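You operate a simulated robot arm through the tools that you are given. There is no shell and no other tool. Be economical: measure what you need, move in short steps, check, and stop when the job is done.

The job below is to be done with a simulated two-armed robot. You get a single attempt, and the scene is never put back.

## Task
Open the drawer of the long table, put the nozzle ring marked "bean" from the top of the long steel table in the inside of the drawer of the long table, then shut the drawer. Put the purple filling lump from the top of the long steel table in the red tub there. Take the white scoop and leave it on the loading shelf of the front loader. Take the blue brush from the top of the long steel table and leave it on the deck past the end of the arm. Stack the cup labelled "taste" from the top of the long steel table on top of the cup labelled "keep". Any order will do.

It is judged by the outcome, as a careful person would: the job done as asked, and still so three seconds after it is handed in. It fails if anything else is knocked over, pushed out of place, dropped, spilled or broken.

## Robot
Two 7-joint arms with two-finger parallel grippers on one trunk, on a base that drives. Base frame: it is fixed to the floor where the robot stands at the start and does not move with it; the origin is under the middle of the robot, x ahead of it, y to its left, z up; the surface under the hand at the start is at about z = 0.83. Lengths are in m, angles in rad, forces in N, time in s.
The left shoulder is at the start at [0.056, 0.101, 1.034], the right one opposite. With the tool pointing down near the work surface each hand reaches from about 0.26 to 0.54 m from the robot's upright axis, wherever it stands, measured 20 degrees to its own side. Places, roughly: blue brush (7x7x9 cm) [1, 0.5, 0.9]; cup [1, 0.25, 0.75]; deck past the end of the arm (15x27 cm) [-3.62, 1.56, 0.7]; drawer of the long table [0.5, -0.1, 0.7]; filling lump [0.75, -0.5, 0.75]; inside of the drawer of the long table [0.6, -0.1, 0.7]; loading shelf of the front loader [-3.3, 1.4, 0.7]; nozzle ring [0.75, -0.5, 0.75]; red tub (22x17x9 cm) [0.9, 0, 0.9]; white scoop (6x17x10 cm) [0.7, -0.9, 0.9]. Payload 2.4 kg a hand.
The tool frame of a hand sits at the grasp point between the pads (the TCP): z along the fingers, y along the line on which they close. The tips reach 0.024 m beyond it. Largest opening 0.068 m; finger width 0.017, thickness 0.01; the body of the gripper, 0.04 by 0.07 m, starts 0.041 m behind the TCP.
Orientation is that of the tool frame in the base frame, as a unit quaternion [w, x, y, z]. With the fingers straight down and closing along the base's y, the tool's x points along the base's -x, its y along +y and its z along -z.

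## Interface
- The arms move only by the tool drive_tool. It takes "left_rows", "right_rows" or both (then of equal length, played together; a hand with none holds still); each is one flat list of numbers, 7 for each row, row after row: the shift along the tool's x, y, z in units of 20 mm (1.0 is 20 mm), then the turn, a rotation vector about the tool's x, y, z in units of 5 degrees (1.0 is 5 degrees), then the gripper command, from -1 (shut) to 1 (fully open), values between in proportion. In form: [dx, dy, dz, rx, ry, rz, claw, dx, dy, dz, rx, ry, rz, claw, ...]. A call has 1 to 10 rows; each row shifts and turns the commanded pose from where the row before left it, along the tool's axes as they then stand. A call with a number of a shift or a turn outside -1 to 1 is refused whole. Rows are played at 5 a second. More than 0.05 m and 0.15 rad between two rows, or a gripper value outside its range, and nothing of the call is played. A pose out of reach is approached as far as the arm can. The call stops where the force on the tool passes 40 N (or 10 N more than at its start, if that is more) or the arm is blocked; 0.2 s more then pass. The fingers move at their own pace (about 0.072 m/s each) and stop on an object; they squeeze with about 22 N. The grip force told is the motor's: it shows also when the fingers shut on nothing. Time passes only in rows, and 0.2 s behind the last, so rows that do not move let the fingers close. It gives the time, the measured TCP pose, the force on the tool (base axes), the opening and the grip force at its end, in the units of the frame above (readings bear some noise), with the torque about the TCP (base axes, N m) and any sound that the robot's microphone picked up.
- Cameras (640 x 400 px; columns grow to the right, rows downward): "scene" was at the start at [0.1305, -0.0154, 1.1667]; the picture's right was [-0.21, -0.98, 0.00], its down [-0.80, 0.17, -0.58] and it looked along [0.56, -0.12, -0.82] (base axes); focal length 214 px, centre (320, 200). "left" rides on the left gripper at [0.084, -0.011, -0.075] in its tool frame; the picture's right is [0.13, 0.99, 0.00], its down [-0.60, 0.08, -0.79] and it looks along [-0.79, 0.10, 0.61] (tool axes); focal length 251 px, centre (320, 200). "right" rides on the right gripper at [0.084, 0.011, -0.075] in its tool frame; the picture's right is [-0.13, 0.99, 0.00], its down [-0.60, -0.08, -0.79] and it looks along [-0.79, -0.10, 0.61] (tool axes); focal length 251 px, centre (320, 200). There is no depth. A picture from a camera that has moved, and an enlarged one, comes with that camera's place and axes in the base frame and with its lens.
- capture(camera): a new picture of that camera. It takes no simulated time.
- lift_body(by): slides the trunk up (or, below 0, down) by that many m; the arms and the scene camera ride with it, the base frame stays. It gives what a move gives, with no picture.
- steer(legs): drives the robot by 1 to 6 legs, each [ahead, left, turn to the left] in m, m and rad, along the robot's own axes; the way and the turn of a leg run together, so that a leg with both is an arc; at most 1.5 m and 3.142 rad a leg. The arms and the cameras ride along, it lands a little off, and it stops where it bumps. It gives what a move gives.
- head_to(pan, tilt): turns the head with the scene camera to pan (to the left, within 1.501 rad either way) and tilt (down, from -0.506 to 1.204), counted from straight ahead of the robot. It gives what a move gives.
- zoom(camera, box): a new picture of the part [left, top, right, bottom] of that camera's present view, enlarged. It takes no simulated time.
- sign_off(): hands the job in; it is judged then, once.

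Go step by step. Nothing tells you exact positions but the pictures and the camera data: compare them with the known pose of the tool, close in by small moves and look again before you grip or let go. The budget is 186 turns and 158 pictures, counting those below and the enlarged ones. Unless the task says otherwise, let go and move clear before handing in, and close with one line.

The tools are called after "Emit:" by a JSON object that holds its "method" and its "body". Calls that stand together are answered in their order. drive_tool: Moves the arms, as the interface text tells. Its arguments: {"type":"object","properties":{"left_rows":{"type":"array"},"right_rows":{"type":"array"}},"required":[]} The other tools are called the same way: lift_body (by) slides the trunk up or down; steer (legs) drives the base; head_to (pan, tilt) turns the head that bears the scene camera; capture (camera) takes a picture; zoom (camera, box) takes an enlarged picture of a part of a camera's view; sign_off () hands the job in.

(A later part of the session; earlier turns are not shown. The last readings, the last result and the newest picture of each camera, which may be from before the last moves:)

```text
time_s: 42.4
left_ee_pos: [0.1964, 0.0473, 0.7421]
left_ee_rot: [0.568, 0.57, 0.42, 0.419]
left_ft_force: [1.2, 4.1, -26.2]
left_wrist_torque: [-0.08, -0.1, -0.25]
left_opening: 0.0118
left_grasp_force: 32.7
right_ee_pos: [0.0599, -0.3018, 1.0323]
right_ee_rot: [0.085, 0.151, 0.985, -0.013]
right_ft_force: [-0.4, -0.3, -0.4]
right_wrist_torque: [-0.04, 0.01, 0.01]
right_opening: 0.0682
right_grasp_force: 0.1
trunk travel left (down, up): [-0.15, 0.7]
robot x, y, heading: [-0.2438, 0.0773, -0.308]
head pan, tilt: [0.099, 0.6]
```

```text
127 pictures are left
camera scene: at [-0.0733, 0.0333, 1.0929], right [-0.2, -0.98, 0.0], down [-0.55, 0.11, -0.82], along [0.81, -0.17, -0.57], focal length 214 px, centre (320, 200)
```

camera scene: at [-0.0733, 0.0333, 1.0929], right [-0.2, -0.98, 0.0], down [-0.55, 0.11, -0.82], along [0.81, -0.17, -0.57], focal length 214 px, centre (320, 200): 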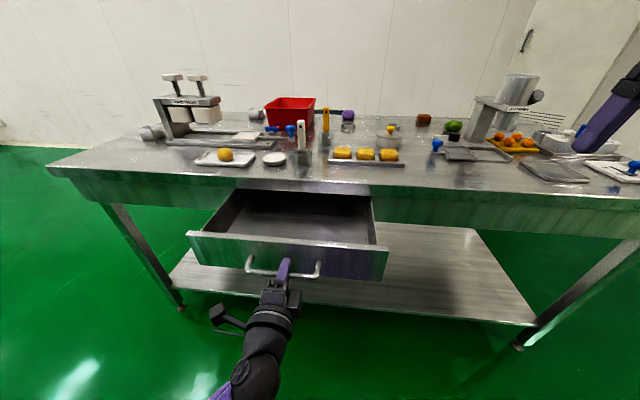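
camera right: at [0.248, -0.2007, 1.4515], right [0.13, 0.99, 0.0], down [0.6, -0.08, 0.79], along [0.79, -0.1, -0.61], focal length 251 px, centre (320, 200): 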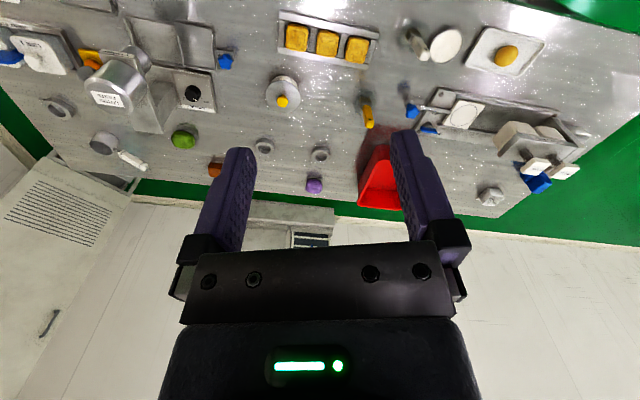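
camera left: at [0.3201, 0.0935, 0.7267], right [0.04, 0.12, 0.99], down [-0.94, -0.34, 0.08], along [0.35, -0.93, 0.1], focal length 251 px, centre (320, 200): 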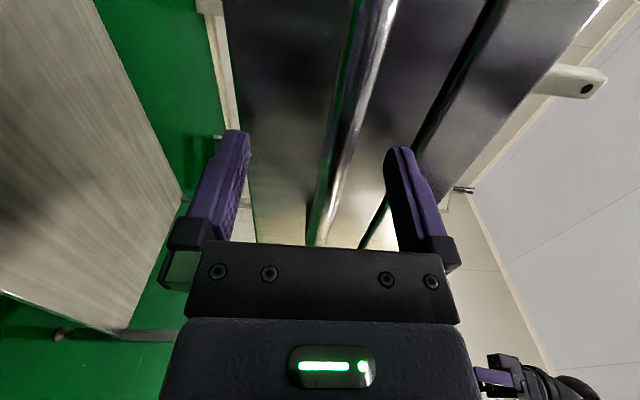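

The drawer is open about 18 cm. Releasing the handle and backing away.

Emit:
{"method": "drive_tool", "body": {"left_rows": [0, 0, 0, 0, 0, 0, 1, 0, 0, 0, 0, 0, 0, 1, 0, 0, 0, 0, 0, 0, 1, 0, 0, -1, 0, 0, 0, 1, 0, 0, -1, 0, 0, 0, 1, 0, 0, -1, 0, 0, 0, 1]}}

Emit:
{"method": "steer", "body": {"legs": [[-0.25, 0, 0]]}}

Emit:
{"method": "lift_body", "body": {"by": 0.3}}

Emit:
{"method": "capture", "body": {"camera": "scene"}}

```text
time_s: 43.8
left_ee_pos: [0.1378, 0.0636, 0.7432]
left_ee_rot: [0.568, 0.57, 0.42, 0.419]
left_ft_force: [0.3, -0.6, -0.8]
left_wrist_torque: [-0.01, 0.01, -0.01]
left_opening: 0.0682
left_grasp_force: 0.1
right_ee_pos: [0.0579, -0.3022, 1.0339]
right_ee_rot: [0.086, 0.151, 0.985, -0.013]
right_ft_force: [-0.4, -0.3, -0.7]
right_wrist_torque: [-0.02, 0.01, 0.02]
right_opening: 0.068
right_grasp_force: 0.1
trunk travel left (down, up): [-0.15, 0.7]
robot x, y, heading: [-0.242, 0.0765, -0.301]
head pan, tilt: [0.099, 0.6]
```

```text
time_s: 45.6
left_ee_pos: [-0.1009, 0.1393, 0.7428]
left_ee_rot: [0.568, 0.57, 0.42, 0.421]
left_ft_force: [0.9, -0.1, 0.7]
left_wrist_torque: [0.01, 0.02, -0.01]
left_opening: 0.0682
left_grasp_force: 0.2
right_ee_pos: [-0.1798, -0.2271, 1.0339]
right_ee_rot: [0.085, 0.15, 0.985, -0.014]
right_ft_force: [1.1, 0.3, 0.4]
right_wrist_torque: [-0.01, 0.02, -0.03]
right_opening: 0.0681
right_grasp_force: 0.1
trunk travel left (down, up): [-0.15, 0.7]
robot x, y, heading: [-0.4851, 0.1516, -0.303]
head pan, tilt: [0.099, 0.6]
```

```text
time_s: 48.6
left_ee_pos: [-0.1011, 0.1388, 1.0427]
left_ee_rot: [0.568, 0.57, 0.42, 0.42]
left_ft_force: [0.3, 0.3, -0.2]
left_wrist_torque: [-0.02, -0.01, -0.03]
left_opening: 0.0681
left_grasp_force: 0.1
right_ee_pos: [-0.178, -0.228, 1.3332]
right_ee_rot: [0.084, 0.151, 0.985, -0.012]
right_ft_force: [0.4, -0.6, -0.3]
right_wrist_torque: [0.0, 0.0, 0.01]
right_opening: 0.0683
right_grasp_force: 0.1
trunk travel left (down, up): [-0.45, 0.4]
robot x, y, heading: [-0.4815, 0.155, -0.3]
head pan, tilt: [0.099, 0.6]
```

```text
126 pictures are left
camera scene: at [-0.3721, 0.126, 1.3974], right [-0.2, -0.98, 0.0], down [-0.55, 0.11, -0.82], along [0.81, -0.17, -0.57], focal length 214 px, centre (320, 200)
```

scene: 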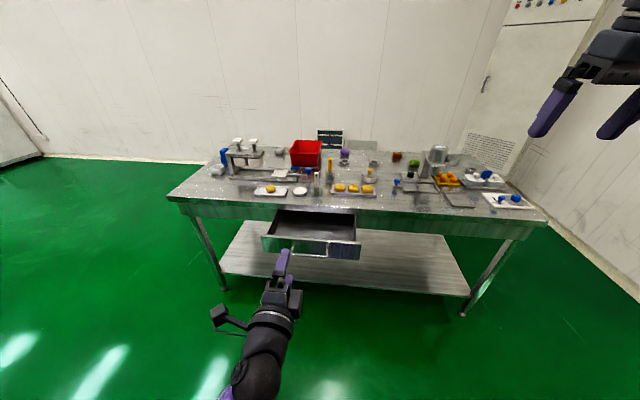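

Drawer stays open. I'll reset both hands to tool-down, then drive around to the right end of the table.

Emit:
{"method": "drive_tool", "body": {"left_rows": [0, 0, 0, 0.9238, 0.9238, -0.9238, 1, 0, 0, 0, 0.9238, 0.9238, -0.9238, 1, 0, 0, 0, 0.9238, 0.9238, -0.9238, 1, 0, 0, 0, 0.9238, 0.9238, -0.9238, 1, 0, 0, 0, 0.9238, 0.9238, -0.9238, 1, 0, 0, 0, 0.9238, 0.9238, -0.9238, 1, 0, 0, 0, 0.9238, 0.9238, -0.9238, 1, 0, 0, 0, 0.9238, 0.9238, -0.9238, 1], "right_rows": [-1, 0, 0, 0, 0, 0, 1, -1, 0, 0, 0, 0, 0, 1, -1, 0, 0, 0, 0, 0, 1, -1, 0, 0, 0, 0, 0, 1, 0, 0, 0, 0, 1, 0, 1, 0, 0, 0, 0, 0.95, 0, 1, 0, 0, 0, 0, 0, 0, 1, 0, 0, 0, 0, 0, 0, 1]}}

Emit:
{"method": "drive_tool", "body": {"left_rows": [0, 0, 0, 0.9238, 0.9238, -0.9238, 1, 0, 0, 0, 0.9238, 0.9238, -0.9238, 1, 0, 0, 0, 0.9238, 0.9238, -0.9238, 1, 0, 0, 0, 0.9238, 0.9238, -0.9238, 1, 0, 0, 0, 0.9238, 0.9238, -0.9238, 1, 0, 0, 0, 0.9238, 0.9238, -0.9238, 1, 0, 0, 0, 0.9238, 0.9238, -0.9238, 1]}}

Emit:
{"method": "steer", "body": {"legs": [[0, -1.4, 0], [1.3, 0, 0], [0, 0, 1.571]]}}

Emit:
{"method": "head_to", "body": {"pan": 0.0, "tilt": 0.8}}

Emit:
{"method": "capture", "body": {"camera": "scene"}}

```text
time_s: 49.9
left_ee_pos: [-0.0961, 0.1706, 1.0221]
left_ee_rot: [0.376, 0.519, 0.669, 0.376]
left_ft_force: [-0.1, 0.3, -0.7]
left_wrist_torque: [-0.01, 0.05, 0.03]
left_opening: 0.0677
left_grasp_force: 0.0
right_ee_pos: [-0.1871, -0.2246, 1.3273]
right_ee_rot: [0.038, 0.15, 0.988, -0.006]
right_ft_force: [0.6, 0.5, 0.4]
right_wrist_torque: [-0.01, -0.03, -0.01]
right_opening: 0.0682
right_grasp_force: 0.1
right hand out of reach, approached as far as the arm can: row 1, 2, 3, 4, 5, 6
trunk travel left (down, up): [-0.45, 0.4]
robot x, y, heading: [-0.4823, 0.1517, -0.299]
head pan, tilt: [0.099, 0.6]
stopped in row 6 (left hand): the arm was blocked; the commanded pose is now the measured one
```

```text
time_s: 50.6
left_ee_pos: [-0.086, 0.2094, 1.0229]
left_ee_rot: [0.278, 0.455, 0.75, 0.393]
left_ft_force: [0.6, -0.2, 0.4]
left_wrist_torque: [0.03, 0.02, 0.0]
left_opening: 0.0682
left_grasp_force: 0.1
right_ee_pos: [-0.1866, -0.2255, 1.3274]
right_ee_rot: [0.038, 0.15, 0.988, -0.005]
right_ft_force: [0.0, 1.2, 0.3]
right_wrist_torque: [0.03, -0.02, 0.02]
right_opening: 0.068
right_grasp_force: 0.0
trunk travel left (down, up): [-0.45, 0.4]
robot x, y, heading: [-0.4822, 0.1511, -0.294]
head pan, tilt: [0.099, 0.6]
stopped in row 3 (left hand): the arm was blocked; the commanded pose is now the measured one
```

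```text
time_s: 67.6
left_ee_pos: [0.2845, -1.1659, 1.023]
left_ee_rot: [-0.084, -0.216, 0.849, 0.474]
left_ft_force: [0.3, -0.7, -0.8]
left_wrist_torque: [0.01, -0.03, 0.01]
left_opening: 0.0679
left_grasp_force: 0.1
right_ee_pos: [0.7188, -1.2566, 1.3267]
right_ee_rot: [0.031, -0.6, 0.799, 0.022]
right_ft_force: [0.5, 0.4, 0.7]
right_wrist_torque: [-0.03, -0.01, -0.04]
right_opening: 0.068
right_grasp_force: 0.0
trunk travel left (down, up): [-0.45, 0.4]
robot x, y, heading: [0.3492, -1.565, 1.287]
head pan, tilt: [0.099, 0.6]
```

```text
time_s: 68.3
left_ee_pos: [0.2827, -1.1664, 1.0234]
left_ee_rot: [-0.085, -0.217, 0.849, 0.474]
left_ft_force: [-0.6, -0.1, 0.1]
left_wrist_torque: [0.01, -0.03, 0.02]
left_opening: 0.068
left_grasp_force: 0.0
right_ee_pos: [0.7198, -1.2581, 1.3262]
right_ee_rot: [0.031, -0.601, 0.798, 0.023]
right_ft_force: [0.2, -0.2, 0.4]
right_wrist_torque: [-0.04, -0.02, -0.01]
right_opening: 0.0682
right_grasp_force: 0.2
trunk travel left (down, up): [-0.45, 0.4]
robot x, y, heading: [0.3508, -1.5603, 1.294]
head pan, tilt: [0.0, 0.799]
```

```text
125 pictures are left
camera scene: at [0.3785, -1.4605, 1.3806], right [0.96, -0.28, 0.0], down [-0.2, -0.69, -0.7], along [0.19, 0.67, -0.72], focal length 214 px, centre (320, 200)
```

scene: 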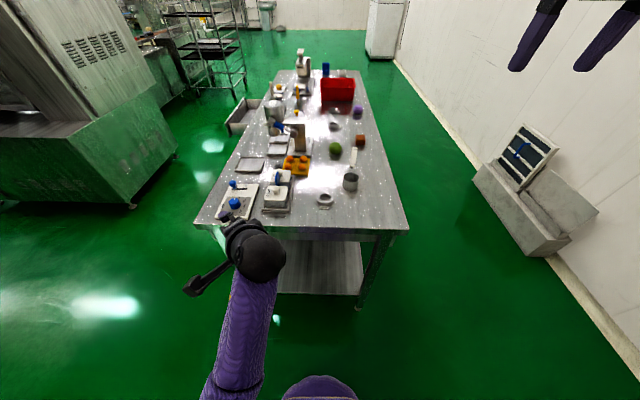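

I'm at the right end. The left arm was blocked mid-rotation; raising it a bit and finishing its rotation to tool-down.

Emit:
{"method": "drive_tool", "body": {"left_rows": [0, 0.84, -0.54, 0, 0, 0, 1, 0, 0.84, -0.54, 0, 0, 0, 1, 0, 0.84, -0.54, 0, 0, 0, 1, 0, 0.84, -0.54, 0, 0, 0, 1, 0, 0, 0, 0.877, 0.443, -0.689, 1, 0, 0, 0, 0.877, 0.443, -0.689, 1, 0, 0, 0, 0.877, 0.443, -0.689, 1, 0, 0, 0, 0.877, 0.443, -0.689, 1, 0, 0, 0, 0.877, 0.443, -0.689, 1, 0, 0, 0, 0.877, 0.443, -0.689, 1]}}

Emit:
{"method": "drive_tool", "body": {"left_rows": [0, 0, 0, 0.877, 0.443, -0.689, 1, 0, 0, 0, 0.877, 0.443, -0.689, 1, 0, 0, 0, 0.877, 0.443, -0.689, 1, 0, 0, 0, 0.877, 0.443, -0.689, 1, 0, 0, 0, 0.877, 0.443, -0.689, 1, 0, 0, 0, 0.877, 0.443, -0.689, 1], "right_rows": [0, 0, 1, 0, 0, 0, 1, 0, 0, 1, 0, 0, 0, 1, 0, 0, 1, 0, 0, 0, 1, 0, 0, 1, 0, 0, 0, 1, 0, 0, 1, 0, 0.9, 0, 1, 0, 0, 0, 0, 0, 0, 1]}}

Emit:
{"method": "zoom", "body": {"camera": "scene", "box": [230, 90, 390, 220]}}

```text
time_s: 70.5
left_ee_pos: [0.2736, -1.155, 1.0882]
left_ee_rot: [-0.043, -0.431, 0.866, 0.248]
left_ft_force: [-0.5, -1.3, 0.0]
left_wrist_torque: [-0.01, -0.02, 0.02]
left_opening: 0.0682
left_grasp_force: 0.0
left hand out of reach, approached as far as the arm can: row 9, 10
right_ee_pos: [0.72, -1.2576, 1.3254]
right_ee_rot: [0.03, -0.601, 0.798, 0.024]
right_ft_force: [-0.5, 0.0, 1.0]
right_wrist_torque: [0.01, 0.02, -0.01]
right_opening: 0.0682
right_grasp_force: 0.2
trunk travel left (down, up): [-0.45, 0.4]
robot x, y, heading: [0.3535, -1.5586, 1.291]
head pan, tilt: [0.0, 0.799]
```

```text
time_s: 71.9
left_ee_pos: [0.2587, -1.1157, 1.0599]
left_ee_rot: [0.001, -0.601, 0.799, -0.001]
left_ft_force: [-0.1, -0.3, -0.5]
left_wrist_torque: [-0.01, -0.03, -0.01]
left_opening: 0.0681
left_grasp_force: 0.2
left hand out of reach, approached as far as the arm can: row 1, 2, 3, 4, 5
right_ee_pos: [0.7217, -1.2513, 1.2269]
right_ee_rot: [-0.001, -0.601, 0.799, -0.001]
right_ft_force: [0.2, 0.7, 0.8]
right_wrist_torque: [0.0, 0.01, 0.0]
right_opening: 0.068
right_grasp_force: 0.0
trunk travel left (down, up): [-0.45, 0.4]
robot x, y, heading: [0.3494, -1.5668, 1.287]
head pan, tilt: [0.0, 0.799]
```

```text
3.08 times, centred on (310, 155) of scene
camera zoom: at [0.3785, -1.4605, 1.3806], right [0.96, -0.28, 0.0], down [-0.2, -0.69, -0.7], along [0.19, 0.67, -0.72], focal length 660 px, centre (351, 338)
```

zoom: 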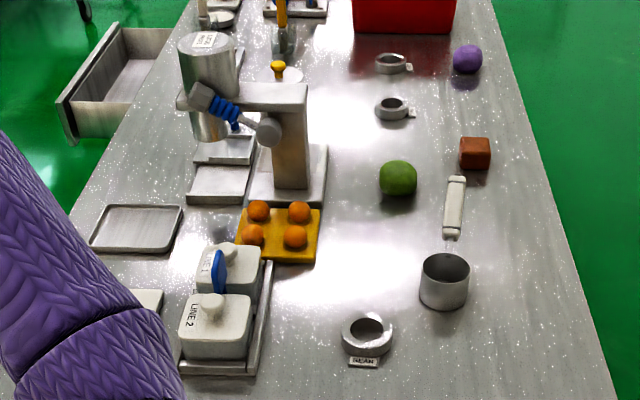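

The right-end ring reads BEAN. I'll position the base so the right hand can take it, and lower the trunk.

Emit:
{"method": "steer", "body": {"legs": [[0, 0.12, 0], [0.15, 0, 0]]}}

Emit:
{"method": "lift_body", "body": {"by": -0.2}}

Emit:
{"method": "drive_tool", "body": {"right_rows": [0, 1, 0, 0, 0, 0, 1, 0, 1, 0, 0, 0, 0, 1, 0, 1, 0, 0, 0, 0, 1, 0, 1, 0, 0, 0, 0, 1, 0, 1, 0, 0, 0, 0, 1]}}

Emit:
{"method": "capture", "body": {"camera": "right"}}

Emit:
{"method": "capture", "body": {"camera": "scene"}}

```text
time_s: 74.1
left_ee_pos: [0.183, -0.9359, 1.0611]
left_ee_rot: [-0.001, -0.602, 0.798, 0.001]
left_ft_force: [-0.8, 0.3, -0.2]
left_wrist_torque: [-0.03, 0.0, 0.01]
left_opening: 0.0681
left_grasp_force: 0.0
right_ee_pos: [0.6464, -1.0714, 1.227]
right_ee_rot: [-0.001, -0.602, 0.799, -0.001]
right_ft_force: [0.0, -0.2, 0.7]
right_wrist_torque: [0.02, -0.02, -0.01]
right_opening: 0.0679
right_grasp_force: 0.1
trunk travel left (down, up): [-0.45, 0.4]
robot x, y, heading: [0.2726, -1.3823, 1.293]
head pan, tilt: [0.0, 0.799]
```

```text
time_s: 75.8
left_ee_pos: [0.1828, -0.932, 0.8668]
left_ee_rot: [-0.028, -0.601, 0.798, -0.02]
left_ft_force: [0.2, -4.1, 14.1]
left_wrist_torque: [-0.13, -0.54, -0.07]
left_opening: 0.0679
left_grasp_force: 0.0
right_ee_pos: [0.646, -1.0704, 1.0572]
right_ee_rot: [-0.002, -0.603, 0.798, -0.002]
right_ft_force: [-0.3, 0.2, 0.0]
right_wrist_torque: [-0.01, -0.04, 0.02]
right_opening: 0.0679
right_grasp_force: 0.0
trunk travel left (down, up): [-0.28, 0.569]
robot x, y, heading: [0.2736, -1.3855, 1.295]
head pan, tilt: [0.0, 0.799]
stopped: the force on the tool passed its limit at 79 N (the readings are from after the stop); the commanded pose is now the measured one
```

```text
time_s: 77.0
left_ee_pos: [0.1825, -0.9322, 0.8665]
left_ee_rot: [-0.028, -0.601, 0.799, -0.02]
left_ft_force: [-0.8, -2.6, 19.3]
left_wrist_torque: [-0.15, -0.73, -0.09]
left_opening: 0.0676
left_grasp_force: 0.1
right_ee_pos: [0.5511, -1.043, 1.0567]
right_ee_rot: [-0.002, -0.602, 0.799, -0.002]
right_ft_force: [0.1, 0.2, 0.2]
right_wrist_torque: [-0.02, 0.0, 0.01]
right_opening: 0.068
right_grasp_force: 0.1
trunk travel left (down, up): [-0.28, 0.569]
robot x, y, heading: [0.2755, -1.3819, 1.297]
head pan, tilt: [0.0, 0.799]
```

```text
123 pictures are left
camera right: at [0.5177, -1.1211, 1.1327], right [-0.92, 0.4, 0.0], down [0.24, 0.56, 0.79], along [0.31, 0.72, -0.61], focal length 251 px, centre (320, 200)
```

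right: 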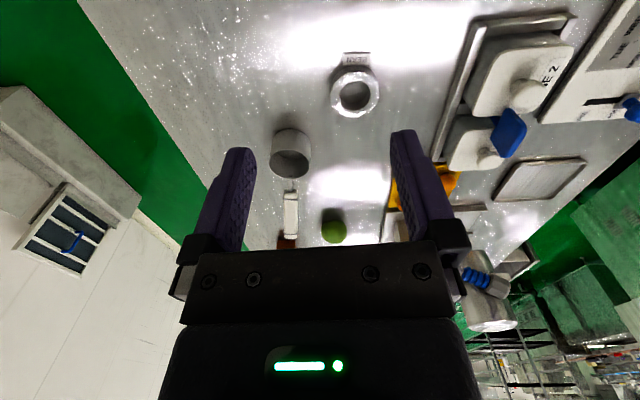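

```text
122 pictures are left
camera scene: at [0.3104, -1.2568, 1.2096], right [0.96, -0.27, 0.0], down [-0.2, -0.69, -0.7], along [0.19, 0.67, -0.72], focal length 214 px, centre (320, 200)
```

scene: 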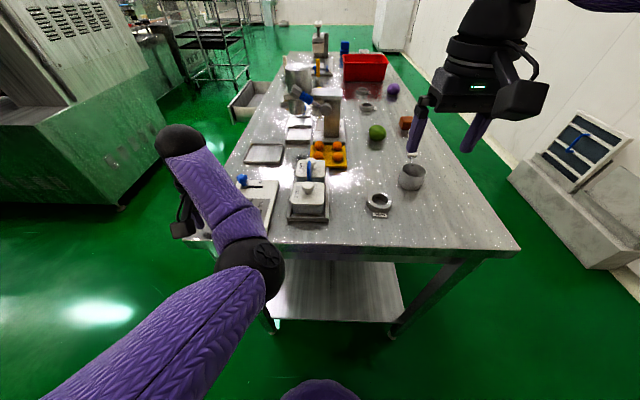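

My left hand came down onto the panel at the front corner; lifting it straight up and checking it.

Emit:
{"method": "drive_tool", "body": {"left_rows": [0, 0, -1, 0, 0, 0, 1, 0, 0, -1, 0, 0, 0, 1, 0, 0, -1, 0, 0, 0, 1, 0, 0, -1, 0, 0, 0, 1, 0, 0, -1, 0, 0, 0, 1, 0, 0, -1, 0, 0, 0, 1, 0, 0, -1, 0, 0, 0, 1]}}

Emit:
{"method": "capture", "body": {"camera": "left"}}

```text
time_s: 78.6
left_ee_pos: [0.1796, -0.9094, 1.0021]
left_ee_rot: [-0.028, -0.601, 0.799, -0.02]
left_ft_force: [0.1, -0.5, 0.7]
left_wrist_torque: [0.01, 0.0, 0.01]
left_opening: 0.0678
left_grasp_force: 0.1
left hand out of reach, approached as far as the arm can: row 1, 2, 4
right_ee_pos: [0.5503, -1.0417, 1.0552]
right_ee_rot: [-0.002, -0.602, 0.798, -0.004]
right_ft_force: [0.7, -0.2, -0.2]
right_wrist_torque: [-0.01, -0.01, -0.01]
right_opening: 0.0678
right_grasp_force: 0.0
trunk travel left (down, up): [-0.28, 0.569]
robot x, y, heading: [0.2739, -1.3834, 1.294]
head pan, tilt: [0.0, 0.799]
```

```text
121 pictures are left
camera left: at [0.1684, -0.9878, 1.0826], right [-0.99, 0.15, 0.01], down [0.11, 0.65, 0.75], along [0.11, 0.74, -0.66], focal length 251 px, centre (320, 200)
```

left: 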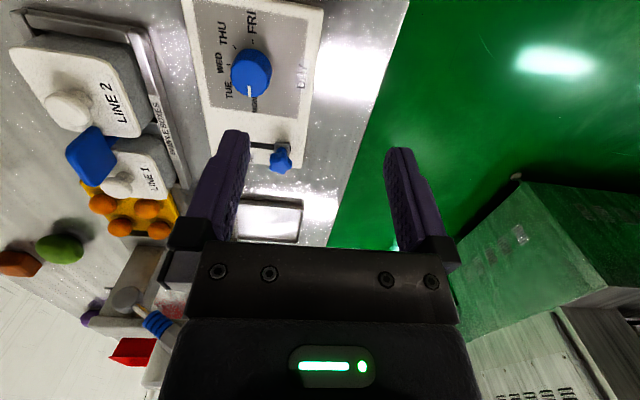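

Panel looks undisturbed. Ring at about (0.542,-0.958); moving the right hand above it.

Emit:
{"method": "drive_tool", "body": {"right_rows": [-0.96, 0.375, 0, 0, 0, 0, 1, -0.96, 0.375, 0, 0, 0, 0, 1, -0.96, 0.375, 0, 0, 0, 0, 1, -0.96, 0.375, 0, 0, 0, 0, 1, 0, 0, 1, 0, 0, 0, 1, 0, 0, 1, 0, 0, 0, 1, 0, 0, 1, 0, 0, 0, 1, 0, 0, 1, 0, 0, 0, 1, 0, 0, 1, 0, 0, 0, 1]}}

Emit:
{"method": "capture", "body": {"camera": "right"}}

```text
time_s: 80.6
left_ee_pos: [0.1805, -0.9073, 1.002]
left_ee_rot: [-0.028, -0.601, 0.799, -0.02]
left_ft_force: [0.0, 0.9, -0.1]
left_wrist_torque: [0.0, -0.02, 0.05]
left_opening: 0.068
left_grasp_force: 0.0
right_ee_pos: [0.5477, -1.0176, 0.9525]
right_ee_rot: [-0.003, -0.603, 0.798, -0.002]
right_ft_force: [-0.1, 0.1, -0.1]
right_wrist_torque: [0.02, 0.0, -0.01]
right_opening: 0.0678
right_grasp_force: 0.1
right hand out of reach, approached as far as the arm can: row 2, 3, 4
trunk travel left (down, up): [-0.28, 0.569]
robot x, y, heading: [0.2751, -1.3812, 1.288]
head pan, tilt: [0.0, 0.799]
```

```text
120 pictures are left
camera right: at [0.5152, -1.096, 1.0289], right [-0.92, 0.4, 0.0], down [0.24, 0.56, 0.79], along [0.31, 0.72, -0.61], focal length 251 px, centre (320, 200)
```

right: 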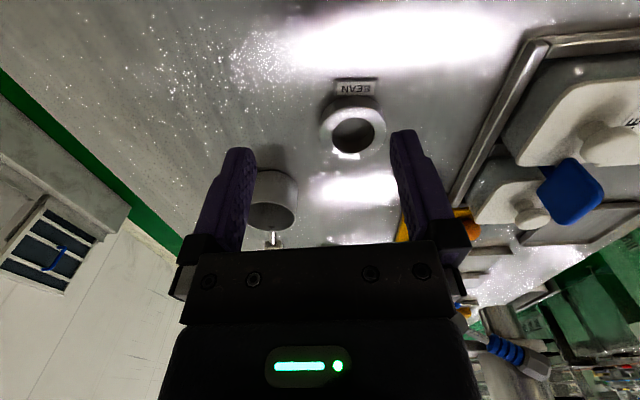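

Emit:
{"method": "drive_tool", "body": {"right_rows": [-0.87, 0.35, 0, 0, 0, 0, 1, -0.87, 0.35, 0, 0, 0, 0, 1, -0.87, 0.35, 0, 0, 0, 0, 1, 0, 0, 1, 0, 0, 0, 1, 0, 0, 0.9, 0, 0, 0, 1]}}

Emit:
{"method": "capture", "body": {"camera": "right"}}

```text
time_s: 81.8
left_ee_pos: [0.1811, -0.9092, 1.0021]
left_ee_rot: [-0.028, -0.6, 0.799, -0.02]
left_ft_force: [0.7, -0.5, 0.1]
left_wrist_torque: [0.0, -0.01, 0.01]
left_opening: 0.068
left_grasp_force: 0.1
right_ee_pos: [0.5503, -0.9988, 0.9149]
right_ee_rot: [-0.003, -0.602, 0.798, -0.003]
right_ft_force: [0.4, -0.2, 0.2]
right_wrist_torque: [-0.01, -0.01, 0.0]
right_opening: 0.0683
right_grasp_force: 0.0
right hand out of reach, approached as far as the arm can: row 2, 3
trunk travel left (down, up): [-0.28, 0.569]
robot x, y, heading: [0.2732, -1.3811, 1.297]
head pan, tilt: [0.0, 0.799]
```

```text
119 pictures are left
camera right: at [0.5177, -1.0766, 0.9908], right [-0.92, 0.4, 0.0], down [0.24, 0.56, 0.79], along [0.31, 0.72, -0.61], focal length 251 px, centre (320, 200)
```

right: 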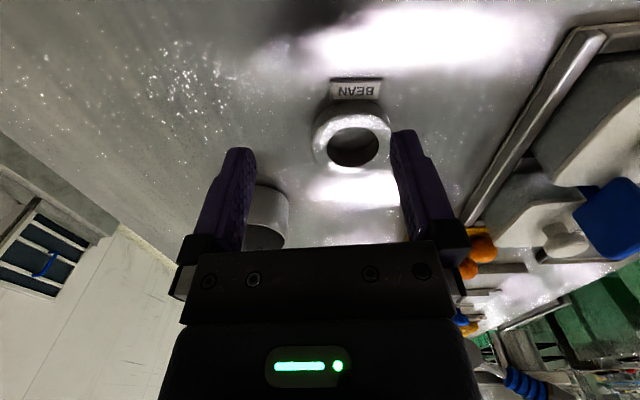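

Emit:
{"method": "steer", "body": {"legs": [[0.04, 0.018, 0]]}}

Emit:
{"method": "capture", "body": {"camera": "right"}}

```text
time_s: 82.7
left_ee_pos: [0.1725, -0.8647, 1.0022]
left_ee_rot: [-0.029, -0.601, 0.798, -0.021]
left_ft_force: [0.3, 0.4, 0.5]
left_wrist_torque: [0.01, 0.0, -0.01]
left_opening: 0.0682
left_grasp_force: 0.1
right_ee_pos: [0.5442, -0.9549, 0.9146]
right_ee_rot: [-0.003, -0.602, 0.798, -0.003]
right_ft_force: [-0.5, -0.6, -0.1]
right_wrist_torque: [0.0, 0.0, 0.0]
right_opening: 0.0678
right_grasp_force: 0.1
trunk travel left (down, up): [-0.28, 0.569]
robot x, y, heading: [0.2727, -1.3396, 1.293]
head pan, tilt: [0.0, 0.799]
```

```text
118 pictures are left
camera right: at [0.5114, -1.0329, 0.9909], right [-0.92, 0.4, 0.0], down [0.24, 0.56, 0.79], along [0.31, 0.72, -0.61], focal length 251 px, centre (320, 200)
```

right: 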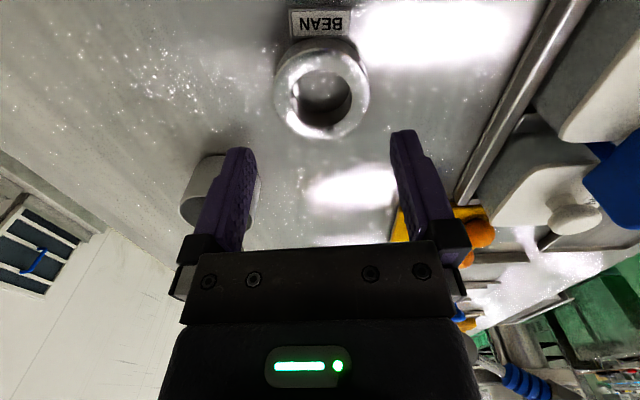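

Ring is centred beneath the gripper to ~1.5 mm. Descending.

Emit:
{"method": "drive_tool", "body": {"right_rows": [0, 0, 0.8, 0, 0, 0, 1, 0, 0, 0.8, 0, 0, 0, 1, 0, 0, 0.6, 0, 0, 0, 1]}}

Emit:
{"method": "capture", "body": {"camera": "right"}}

```text
time_s: 83.5
left_ee_pos: [0.1743, -0.8654, 1.0023]
left_ee_rot: [-0.029, -0.602, 0.798, -0.021]
left_ft_force: [0.3, -1.4, -0.2]
left_wrist_torque: [0.01, 0.01, 0.02]
left_opening: 0.068
left_grasp_force: 0.0
right_ee_pos: [0.5466, -0.9654, 0.8736]
right_ee_rot: [-0.002, -0.603, 0.798, -0.002]
right_ft_force: [0.0, 0.6, 0.2]
right_wrist_torque: [0.02, 0.0, -0.03]
right_opening: 0.0675
right_grasp_force: 0.1
right hand out of reach, approached as far as the arm can: row 2, 3
trunk travel left (down, up): [-0.28, 0.569]
robot x, y, heading: [0.2676, -1.3371, 1.29]
head pan, tilt: [0.0, 0.799]
```

```text
117 pictures are left
camera right: at [0.5143, -1.0426, 0.9496], right [-0.92, 0.4, 0.0], down [0.24, 0.56, 0.79], along [0.31, 0.72, -0.61], focal length 251 px, centre (320, 200)
```

right: 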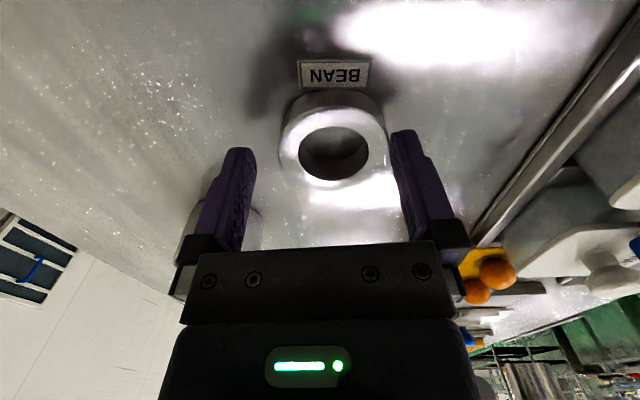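

At the reach limit again; raising the hand, lowering the trunk, then correcting.

Emit:
{"method": "drive_tool", "body": {"right_rows": [0, 0, -1, 0, 0, 0, 1, 0, 0, -1, 0, 0, 0, 1, 0, 0, -1, 0, 0, 0, 1]}}

Emit:
{"method": "lift_body", "body": {"by": -0.06}}

Emit:
{"method": "steer", "body": {"legs": [[0.02, 0, 0]]}}

```text
time_s: 84.3
left_ee_pos: [0.174, -0.8657, 1.0016]
left_ee_rot: [-0.028, -0.602, 0.798, -0.021]
left_ft_force: [-0.5, 0.5, 0.2]
left_wrist_torque: [-0.01, 0.01, 0.03]
left_opening: 0.0681
left_grasp_force: 0.0
right_ee_pos: [0.5461, -0.964, 0.9336]
right_ee_rot: [-0.003, -0.603, 0.798, -0.002]
right_ft_force: [-0.6, -0.7, -0.5]
right_wrist_torque: [0.0, 0.02, 0.01]
right_opening: 0.0681
right_grasp_force: 0.0
trunk travel left (down, up): [-0.28, 0.569]
robot x, y, heading: [0.2688, -1.3382, 1.294]
head pan, tilt: [0.0, 0.799]
```

```text
time_s: 85.3
left_ee_pos: [0.1744, -0.8595, 0.9339]
left_ee_rot: [-0.037, -0.601, 0.798, -0.028]
left_ft_force: [-0.1, -0.3, 0.4]
left_wrist_torque: [0.01, 0.01, 0.03]
left_opening: 0.0679
left_grasp_force: 0.0
right_ee_pos: [0.5458, -0.9637, 0.874]
right_ee_rot: [-0.003, -0.603, 0.798, -0.001]
right_ft_force: [-0.7, -0.5, 0.2]
right_wrist_torque: [-0.01, -0.01, -0.01]
right_opening: 0.0679
right_grasp_force: 0.1
trunk travel left (down, up): [-0.22, 0.629]
robot x, y, heading: [0.2696, -1.3417, 1.293]
head pan, tilt: [0.0, 0.799]
```

```text
time_s: 86.1
left_ee_pos: [0.1792, -0.8412, 0.9348]
left_ee_rot: [-0.038, -0.602, 0.797, -0.028]
left_ft_force: [-0.9, 0.3, 0.3]
left_wrist_torque: [-0.01, -0.01, 0.02]
left_opening: 0.0683
left_grasp_force: 0.0
right_ee_pos: [0.5517, -0.9465, 0.8731]
right_ee_rot: [-0.003, -0.603, 0.798, -0.002]
right_ft_force: [0.0, -0.1, 0.6]
right_wrist_torque: [0.02, -0.02, 0.01]
right_opening: 0.068
right_grasp_force: 0.0
trunk travel left (down, up): [-0.22, 0.629]
robot x, y, heading: [0.2759, -1.3141, 1.291]
head pan, tilt: [0.0, 0.799]
```

Emit:
{"method": "drive_tool", "body": {"right_rows": [0.63, 0.3, -0.2, 0, 0, 0, 1, 0, 0, 0, 0, 0, 0, 1]}}

Emit:
{"method": "capture", "body": {"camera": "right"}}

```text
time_s: 86.7
left_ee_pos: [0.1792, -0.8395, 0.9338]
left_ee_rot: [-0.038, -0.601, 0.798, -0.028]
left_ft_force: [-0.2, -0.6, 0.4]
left_wrist_torque: [0.0, -0.01, 0.0]
left_opening: 0.0681
left_grasp_force: 0.1
right_ee_pos: [0.5416, -0.956, 0.8771]
right_ee_rot: [-0.002, -0.602, 0.798, -0.002]
right_ft_force: [0.1, 0.2, 0.4]
right_wrist_torque: [0.03, 0.03, -0.03]
right_opening: 0.0678
right_grasp_force: 0.0
trunk travel left (down, up): [-0.22, 0.629]
robot x, y, heading: [0.2688, -1.3247, 1.29]
head pan, tilt: [0.0, 0.799]
```

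```text
116 pictures are left
camera right: at [0.5099, -1.0335, 0.9543], right [-0.92, 0.4, 0.0], down [0.24, 0.56, 0.79], along [0.31, 0.72, -0.61], focal length 251 px, centre (320, 200)
```

right: 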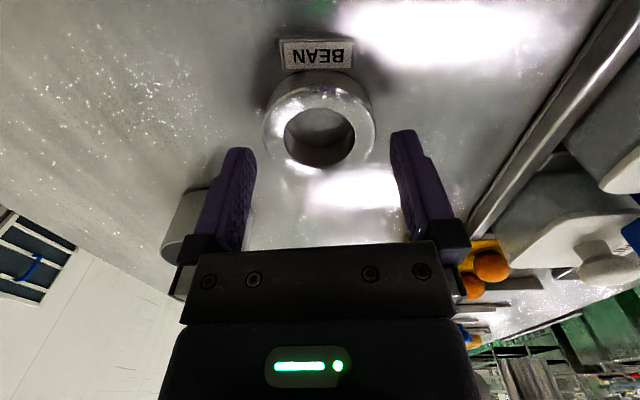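

Emit:
{"method": "drive_tool", "body": {"right_rows": [0.15, 0, 0.5, 0, 0, 0, 1, 0, 0, 0.45, 0, 0, 0, 1, 0, 0, 0, 0, 0, 0, 1]}}

Emit:
{"method": "capture", "body": {"camera": "right"}}

```text
time_s: 87.5
left_ee_pos: [0.1801, -0.8413, 0.9334]
left_ee_rot: [-0.038, -0.601, 0.798, -0.028]
left_ft_force: [-0.3, 0.9, 0.0]
left_wrist_torque: [0.0, -0.02, 0.0]
left_opening: 0.0682
left_grasp_force: 0.0
right_ee_pos: [0.5417, -0.9586, 0.8596]
right_ee_rot: [-0.003, -0.603, 0.798, -0.001]
right_ft_force: [1.2, 0.1, -1.2]
right_wrist_torque: [-0.01, 0.01, 0.01]
right_opening: 0.0681
right_grasp_force: 0.1
trunk travel left (down, up): [-0.22, 0.629]
robot x, y, heading: [0.2749, -1.3235, 1.298]
head pan, tilt: [0.0, 0.799]
```

```text
115 pictures are left
camera right: at [0.5094, -1.0362, 0.9352], right [-0.92, 0.4, 0.0], down [0.24, 0.56, 0.79], along [0.31, 0.72, -0.61], focal length 251 px, centre (320, 200)
```

right: 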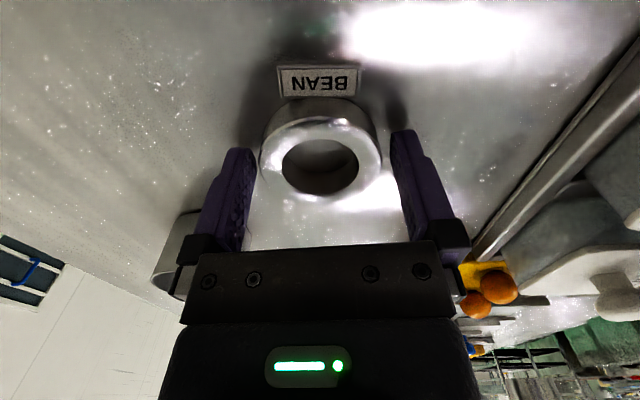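

The ring is between the fingers. Closing and lifting slightly.

Emit:
{"method": "drive_tool", "body": {"right_rows": [0, 0, 0.1, 0, 0, 0, -1, 0, 0, 0, 0, 0, 0, -1, 0, 0, 0, 0, 0, 0, -1, 0, 0, -1, 0, 0, 0, -1, 0, 0, -1, 0, 0, 0, -1, 0, 0, -1, 0, 0, 0, -1, 0, 0, -1, 0, 0, 0, -1]}}

Emit:
{"method": "capture", "body": {"camera": "right"}}

```text
time_s: 89.1
left_ee_pos: [0.18, -0.841, 0.9328]
left_ee_rot: [-0.038, -0.601, 0.798, -0.028]
left_ft_force: [-0.5, -0.1, 0.2]
left_wrist_torque: [0.02, 0.0, 0.02]
left_opening: 0.068
left_grasp_force: 0.2
right_ee_pos: [0.5417, -0.9574, 0.937]
right_ee_rot: [-0.003, -0.602, 0.798, -0.002]
right_ft_force: [0.1, -0.1, -1.5]
right_wrist_torque: [-0.01, 0.03, -0.01]
right_opening: 0.0574
right_grasp_force: 21.8
trunk travel left (down, up): [-0.22, 0.629]
robot x, y, heading: [0.2741, -1.321, 1.29]
head pan, tilt: [0.0, 0.799]
```

```text
114 pictures are left
camera right: at [0.5089, -1.0357, 1.0133], right [-0.92, 0.4, 0.0], down [0.24, 0.56, 0.79], along [0.31, 0.72, -0.61], focal length 251 px, centre (320, 200)
```

right: 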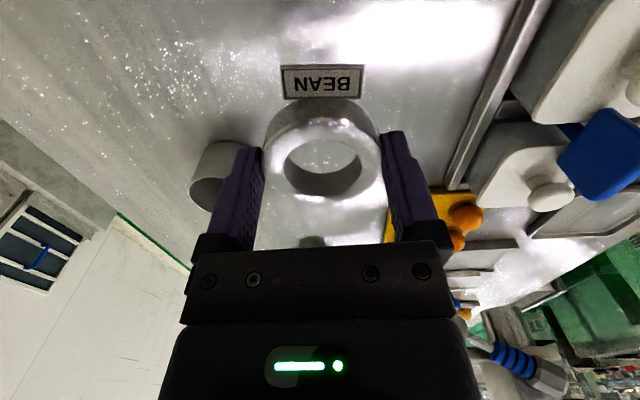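

Holding the BEAN ring. Raising, backing away, and driving around to the front of the drawer.

Emit:
{"method": "lift_body", "body": {"by": 0.2}}

Emit:
{"method": "steer", "body": {"legs": [[-0.25, 0, 0], [0, 1.2, 0], [0, 0, -1.595], [0, 1.5, 0], [0, 0.19, 0]]}}

Emit:
{"method": "head_to", "body": {"pan": 0.0, "tilt": 0.7}}

Emit:
{"method": "capture", "body": {"camera": "scene"}}

```text
time_s: 91.3
left_ee_pos: [0.1804, -0.8407, 1.1325]
left_ee_rot: [-0.038, -0.601, 0.798, -0.029]
left_ft_force: [0.7, -0.5, -0.2]
left_wrist_torque: [-0.01, -0.02, 0.02]
left_opening: 0.0682
left_grasp_force: 0.0
right_ee_pos: [0.5414, -0.9581, 1.136]
right_ee_rot: [-0.002, -0.603, 0.798, -0.002]
right_ft_force: [-0.9, -0.2, -1.7]
right_wrist_torque: [-0.01, -0.01, 0.01]
right_opening: 0.0575
right_grasp_force: 21.7
trunk travel left (down, up): [-0.42, 0.429]
robot x, y, heading: [0.2735, -1.3216, 1.292]
head pan, tilt: [0.0, 0.799]
```

```text
time_s: 110.8
left_ee_pos: [0.0541, 0.4342, 1.1338]
left_ee_rot: [-0.047, 0.162, 0.986, 0.007]
left_ft_force: [-0.4, -0.3, 0.6]
left_wrist_torque: [0.0, -0.02, -0.03]
left_opening: 0.0678
left_grasp_force: 0.0
right_ee_pos: [-0.0801, 0.0777, 1.1351]
right_ee_rot: [-0.003, 0.161, 0.987, -0.001]
right_ft_force: [-0.3, -1.5, -1.7]
right_wrist_torque: [0.01, 0.01, 0.0]
right_opening: 0.0575
right_grasp_force: 21.8
trunk travel left (down, up): [-0.42, 0.429]
robot x, y, heading: [-0.4302, 0.3634, -0.326]
head pan, tilt: [0.0, 0.799]
```

```text
time_s: 111.5
left_ee_pos: [0.0538, 0.4331, 1.1346]
left_ee_rot: [-0.047, 0.162, 0.986, 0.008]
left_ft_force: [-0.6, -0.1, 0.3]
left_wrist_torque: [0.01, -0.02, 0.03]
left_opening: 0.0678
left_grasp_force: 0.0
right_ee_pos: [-0.0799, 0.0776, 1.1377]
right_ee_rot: [-0.003, 0.161, 0.987, 0.001]
right_ft_force: [-0.3, -0.5, -1.9]
right_wrist_torque: [0.01, 0.01, 0.0]
right_opening: 0.0573
right_grasp_force: 22.0
trunk travel left (down, up): [-0.42, 0.429]
robot x, y, heading: [-0.4286, 0.3593, -0.323]
head pan, tilt: [0.0, 0.7]
```

```text
113 pictures are left
camera scene: at [-0.3223, 0.3257, 1.3588], right [-0.32, -0.95, 0.0], down [-0.61, 0.21, -0.76], along [0.72, -0.24, -0.64], focal length 214 px, centre (320, 200)
```

scene: 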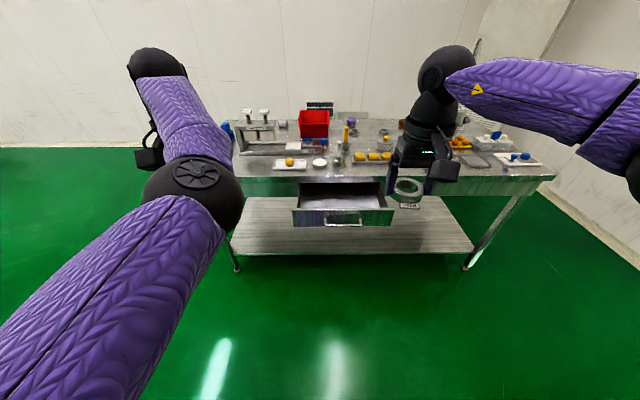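

Ring held; drawer ahead. Retracting the left hand a bit, then driving forward to put the ring over the drawer.

Emit:
{"method": "drive_tool", "body": {"left_rows": [1, 0, 0, 0, 0, 0, 1, 1, 0, 0, 0, 0, 0, 1, 1, 0, 0, 0, 0, 0, 1, 1, 0, 0, 0, 0, 0, 1, 1, 0, 0, 0, 0, 0, 1]}}

Emit:
{"method": "steer", "body": {"legs": [[0, 0.053, 0.018], [0.38, 0, 0]]}}

Emit:
{"method": "capture", "body": {"camera": "scene"}}

Emit:
{"method": "capture", "body": {"camera": "right"}}

```text
time_s: 112.7
left_ee_pos: [0.0272, 0.4436, 1.136]
left_ee_rot: [-0.046, 0.163, 0.985, 0.007]
left_ft_force: [0.4, 0.5, 0.0]
left_wrist_torque: [-0.01, 0.0, 0.02]
left_opening: 0.0681
left_grasp_force: 0.1
left hand out of reach, approached as far as the arm can: row 2, 3, 4, 5
right_ee_pos: [-0.0805, 0.0781, 1.1365]
right_ee_rot: [-0.003, 0.161, 0.987, 0.0]
right_ft_force: [0.4, -0.1, -1.8]
right_wrist_torque: [0.0, 0.0, -0.02]
right_opening: 0.0575
right_grasp_force: 22.0
trunk travel left (down, up): [-0.42, 0.429]
robot x, y, heading: [-0.4245, 0.3617, -0.325]
head pan, tilt: [0.0, 0.7]
```

```text
time_s: 115.6
left_ee_pos: [0.4027, 0.3876, 1.136]
left_ee_rot: [-0.046, 0.154, 0.987, 0.007]
left_ft_force: [0.4, 0.8, -0.8]
left_wrist_torque: [-0.02, -0.03, 0.0]
left_opening: 0.0682
left_grasp_force: 0.1
right_ee_pos: [0.3022, 0.0191, 1.1361]
right_ee_rot: [-0.003, 0.152, 0.988, 0.001]
right_ft_force: [0.5, 0.2, -0.9]
right_wrist_torque: [0.02, 0.01, -0.02]
right_opening: 0.0575
right_grasp_force: 21.7
trunk travel left (down, up): [-0.42, 0.429]
robot x, y, heading: [-0.0546, 0.2994, -0.305]
head pan, tilt: [0.0, 0.7]
```

```text
112 pictures are left
camera scene: at [0.0569, 0.2632, 1.3588], right [-0.3, -0.95, 0.0], down [-0.61, 0.19, -0.76], along [0.73, -0.23, -0.64], focal length 214 px, centre (320, 200)
```

scene: 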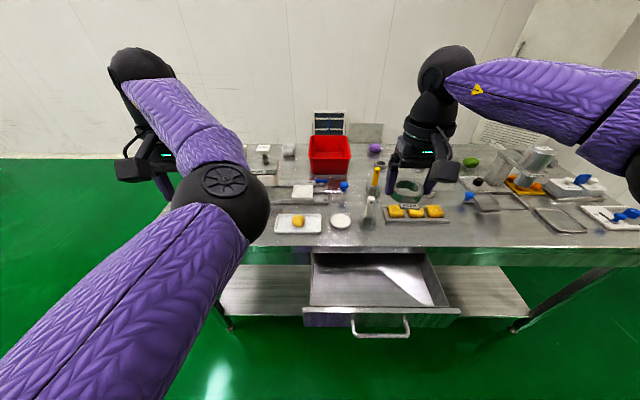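

```text
111 pictures are left
camera right: at [0.2281, 0.0535, 1.2127], right [0.42, 0.91, 0.0], down [0.56, -0.26, 0.79], along [0.71, -0.33, -0.61], focal length 251 px, centre (320, 200)
```

right: 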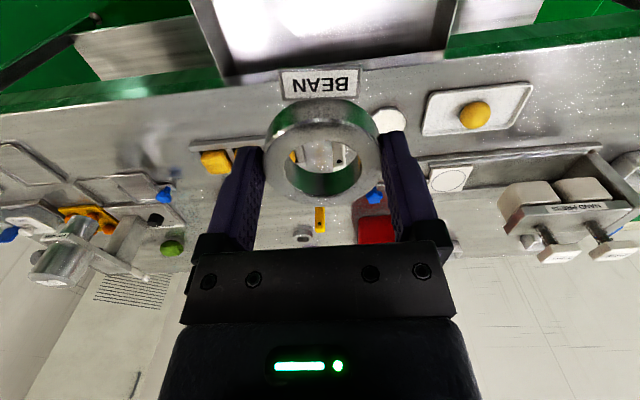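

Ring is over the drawer. Lowering the trunk first.

Emit:
{"method": "lift_body", "body": {"by": -0.25}}

Emit:
{"method": "drive_tool", "body": {"right_rows": [-0.7, 0, 0, 0, 0, 0, -1, -0.6, 0, 0, 0, 0, 0, -1, 0, 0, 1, 0, 0, 0, -1, 0, 0, 1, 0, 0, 0, -1]}}

Emit:
{"method": "capture", "body": {"camera": "right"}}

Emit:
{"method": "capture", "body": {"camera": "scene"}}

```text
time_s: 118.2
left_ee_pos: [0.4247, 0.3797, 0.8271]
left_ee_rot: [-0.121, 0.152, 0.981, 0.018]
left_ft_force: [0.6, 0.2, -0.1]
left_wrist_torque: [0.02, 0.02, -0.02]
left_opening: 0.0681
left_grasp_force: 0.1
right_ee_pos: [0.3035, 0.0192, 0.8878]
right_ee_rot: [-0.003, 0.154, 0.988, 0.001]
right_ft_force: [0.8, 0.2, -0.6]
right_wrist_torque: [0.02, 0.01, -0.03]
right_opening: 0.0574
right_grasp_force: 22.3
trunk travel left (down, up): [-0.17, 0.679]
robot x, y, heading: [-0.0546, 0.2939, -0.304]
head pan, tilt: [0.0, 0.7]
```

```text
time_s: 119.2
left_ee_pos: [0.4251, 0.381, 0.8276]
left_ee_rot: [-0.122, 0.153, 0.981, 0.019]
left_ft_force: [-0.7, -0.1, 0.7]
left_wrist_torque: [-0.03, -0.01, 0.0]
left_opening: 0.0678
left_grasp_force: 0.1
right_ee_pos: [0.3275, 0.0113, 0.8466]
right_ee_rot: [-0.003, 0.153, 0.988, 0.0]
right_ft_force: [-0.6, 0.0, -1.7]
right_wrist_torque: [0.0, 0.04, -0.02]
right_opening: 0.0574
right_grasp_force: 22.0
trunk travel left (down, up): [-0.17, 0.679]
robot x, y, heading: [-0.0517, 0.3, -0.308]
head pan, tilt: [0.0, 0.7]
```

```text
110 pictures are left
camera right: at [0.2526, 0.0456, 0.9225], right [0.42, 0.91, 0.0], down [0.56, -0.26, 0.79], along [0.72, -0.33, -0.61], focal length 251 px, centre (320, 200)
```

right: 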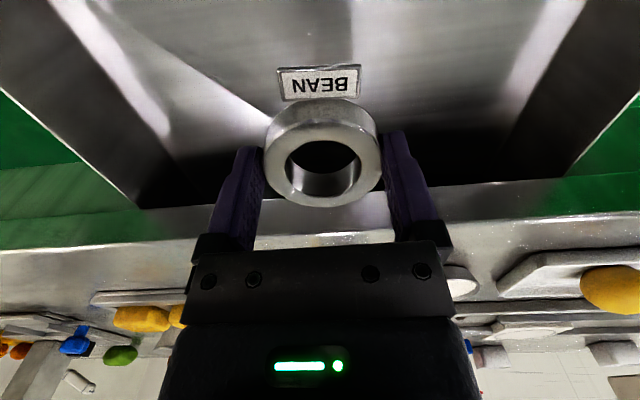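

```text
109 pictures are left
camera scene: at [0.1058, 0.2478, 1.1054], right [-0.3, -0.95, 0.0], down [-0.61, 0.19, -0.76], along [0.73, -0.23, -0.64], focal length 214 px, centre (320, 200)
```

scene: 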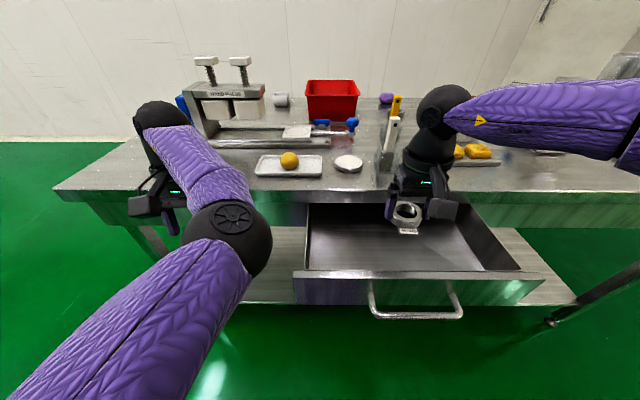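

Emit:
{"method": "drive_tool", "body": {"right_rows": [0.5, 0, 0, 0, 0, 0, -1, 0, 0, 1, 0, 0, 0, -1, 0, 0, 1, 0, 0, 0, -1, 0, 0, 1, 0, 0, 0, -1, 0, 0, 1, 0, 0, 0, -1]}}

Emit:
{"method": "capture", "body": {"camera": "right"}}

Emit:
{"method": "capture", "body": {"camera": "scene"}}

```text
time_s: 120.4
left_ee_pos: [0.4243, 0.3812, 0.8279]
left_ee_rot: [-0.122, 0.152, 0.981, 0.018]
left_ft_force: [0.4, -0.2, 0.0]
left_wrist_torque: [0.02, 0.0, 0.01]
left_opening: 0.068
left_grasp_force: 0.1
right_ee_pos: [0.317, 0.0141, 0.7656]
right_ee_rot: [-0.003, 0.153, 0.988, 0.0]
right_ft_force: [0.2, 0.5, -1.9]
right_wrist_torque: [0.01, 0.02, 0.0]
right_opening: 0.0576
right_grasp_force: 22.4
trunk travel left (down, up): [-0.17, 0.679]
robot x, y, heading: [-0.0513, 0.2969, -0.3]
head pan, tilt: [0.0, 0.7]
```

```text
108 pictures are left
camera right: at [0.242, 0.0495, 0.8421], right [0.42, 0.91, 0.0], down [0.56, -0.26, 0.79], along [0.71, -0.33, -0.61], focal length 251 px, centre (320, 200)
```

right: 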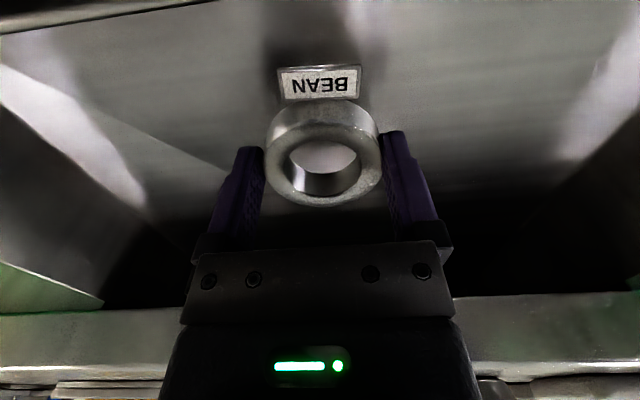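

```text
107 pictures are left
camera scene: at [0.1058, 0.2478, 1.1054], right [-0.3, -0.95, 0.0], down [-0.61, 0.19, -0.76], along [0.73, -0.23, -0.64], focal length 214 px, centre (320, 200)
```

scene: 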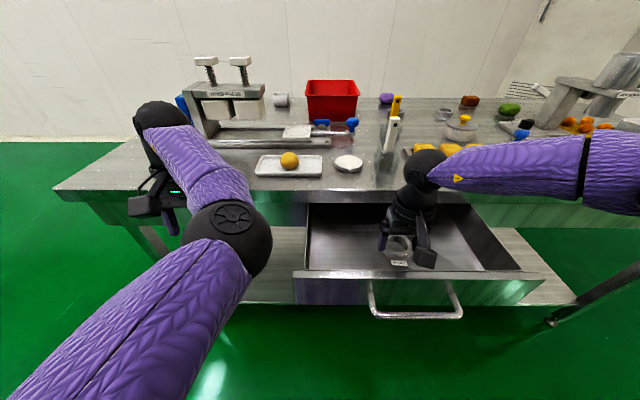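

Emit:
{"method": "drive_tool", "body": {"right_rows": [0, 0, 0.4, 0, 0, 0, -1, 0, 0, 0.4, 0, 0, 0, -1, 0, 0, 0.3, 0, 0, 0, -1, 0, 0, 0.3, 0, 0, 0, -1]}}

Emit:
{"method": "capture", "body": {"camera": "right"}}

```text
time_s: 121.4
left_ee_pos: [0.4242, 0.3809, 0.828]
left_ee_rot: [-0.122, 0.153, 0.981, 0.017]
left_ft_force: [1.0, 0.0, -0.2]
left_wrist_torque: [0.03, -0.03, 0.01]
left_opening: 0.068
left_grasp_force: 0.0
right_ee_pos: [0.3171, 0.0138, 0.7379]
right_ee_rot: [-0.004, 0.153, 0.988, 0.0]
right_ft_force: [-0.2, -0.1, -2.6]
right_wrist_torque: [-0.01, -0.02, 0.01]
right_opening: 0.0574
right_grasp_force: 21.7
trunk travel left (down, up): [-0.17, 0.679]
robot x, y, heading: [-0.0465, 0.2982, -0.309]
head pan, tilt: [0.0, 0.7]
```

```text
106 pictures are left
camera right: at [0.2416, 0.0493, 0.8147], right [0.42, 0.91, 0.0], down [0.56, -0.26, 0.79], along [0.71, -0.33, -0.61], focal length 251 px, centre (320, 200)
```

right: 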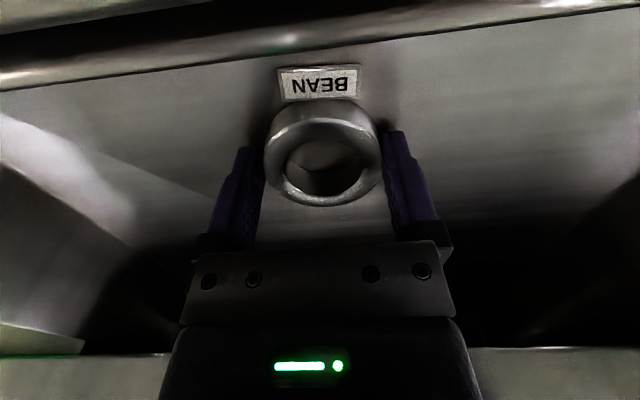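

The camera is close above the drawer front rim; shifting forward 1.5 cm, then lowering gently until contact.

Emit:
{"method": "drive_tool", "body": {"right_rows": [-0.8, 0, 0, 0, 0, 0, -1, 0, 0, 0.2, 0, 0, 0, -1, 0, 0, 0.2, 0, 0, 0, -1, 0, 0, 0.2, 0, 0, 0, -1]}}

Emit:
{"method": "capture", "body": {"camera": "right"}}

```text
time_s: 122.4
left_ee_pos: [0.423, 0.3822, 0.8273]
left_ee_rot: [-0.121, 0.153, 0.981, 0.018]
left_ft_force: [-0.2, 0.1, 0.0]
left_wrist_torque: [0.05, -0.03, 0.01]
left_opening: 0.0678
left_grasp_force: 0.1
right_ee_pos: [0.3332, 0.0088, 0.7323]
right_ee_rot: [0.003, 0.152, 0.988, 0.0]
right_ft_force: [2.6, 0.7, 25.7]
right_wrist_torque: [-0.43, 0.62, 0.03]
right_opening: 0.0574
right_grasp_force: 22.7
right hand out of reach, approached as far as the arm can: row 4
trunk travel left (down, up): [-0.17, 0.679]
robot x, y, heading: [-0.0509, 0.298, -0.306]
head pan, tilt: [0.0, 0.7]
stopped in row 4 (right hand): the force on the tool passed its limit at 44 N (the readings are from after the stop); the commanded pose is now the measured one
```

```text
105 pictures are left
camera right: at [0.2551, 0.0442, 0.8084], right [0.42, 0.91, 0.0], down [0.55, -0.26, 0.8], along [0.72, -0.33, -0.61], focal length 251 px, centre (320, 200)
```

right: 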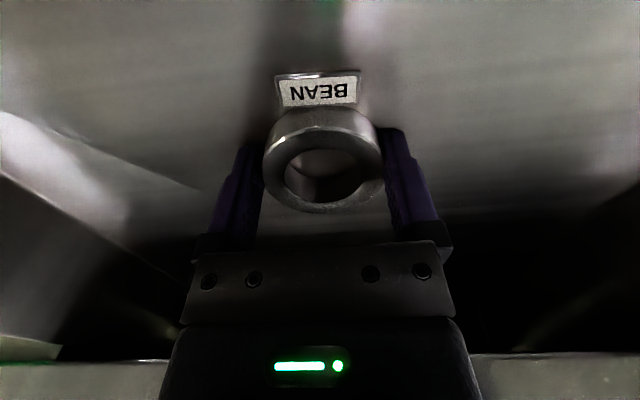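

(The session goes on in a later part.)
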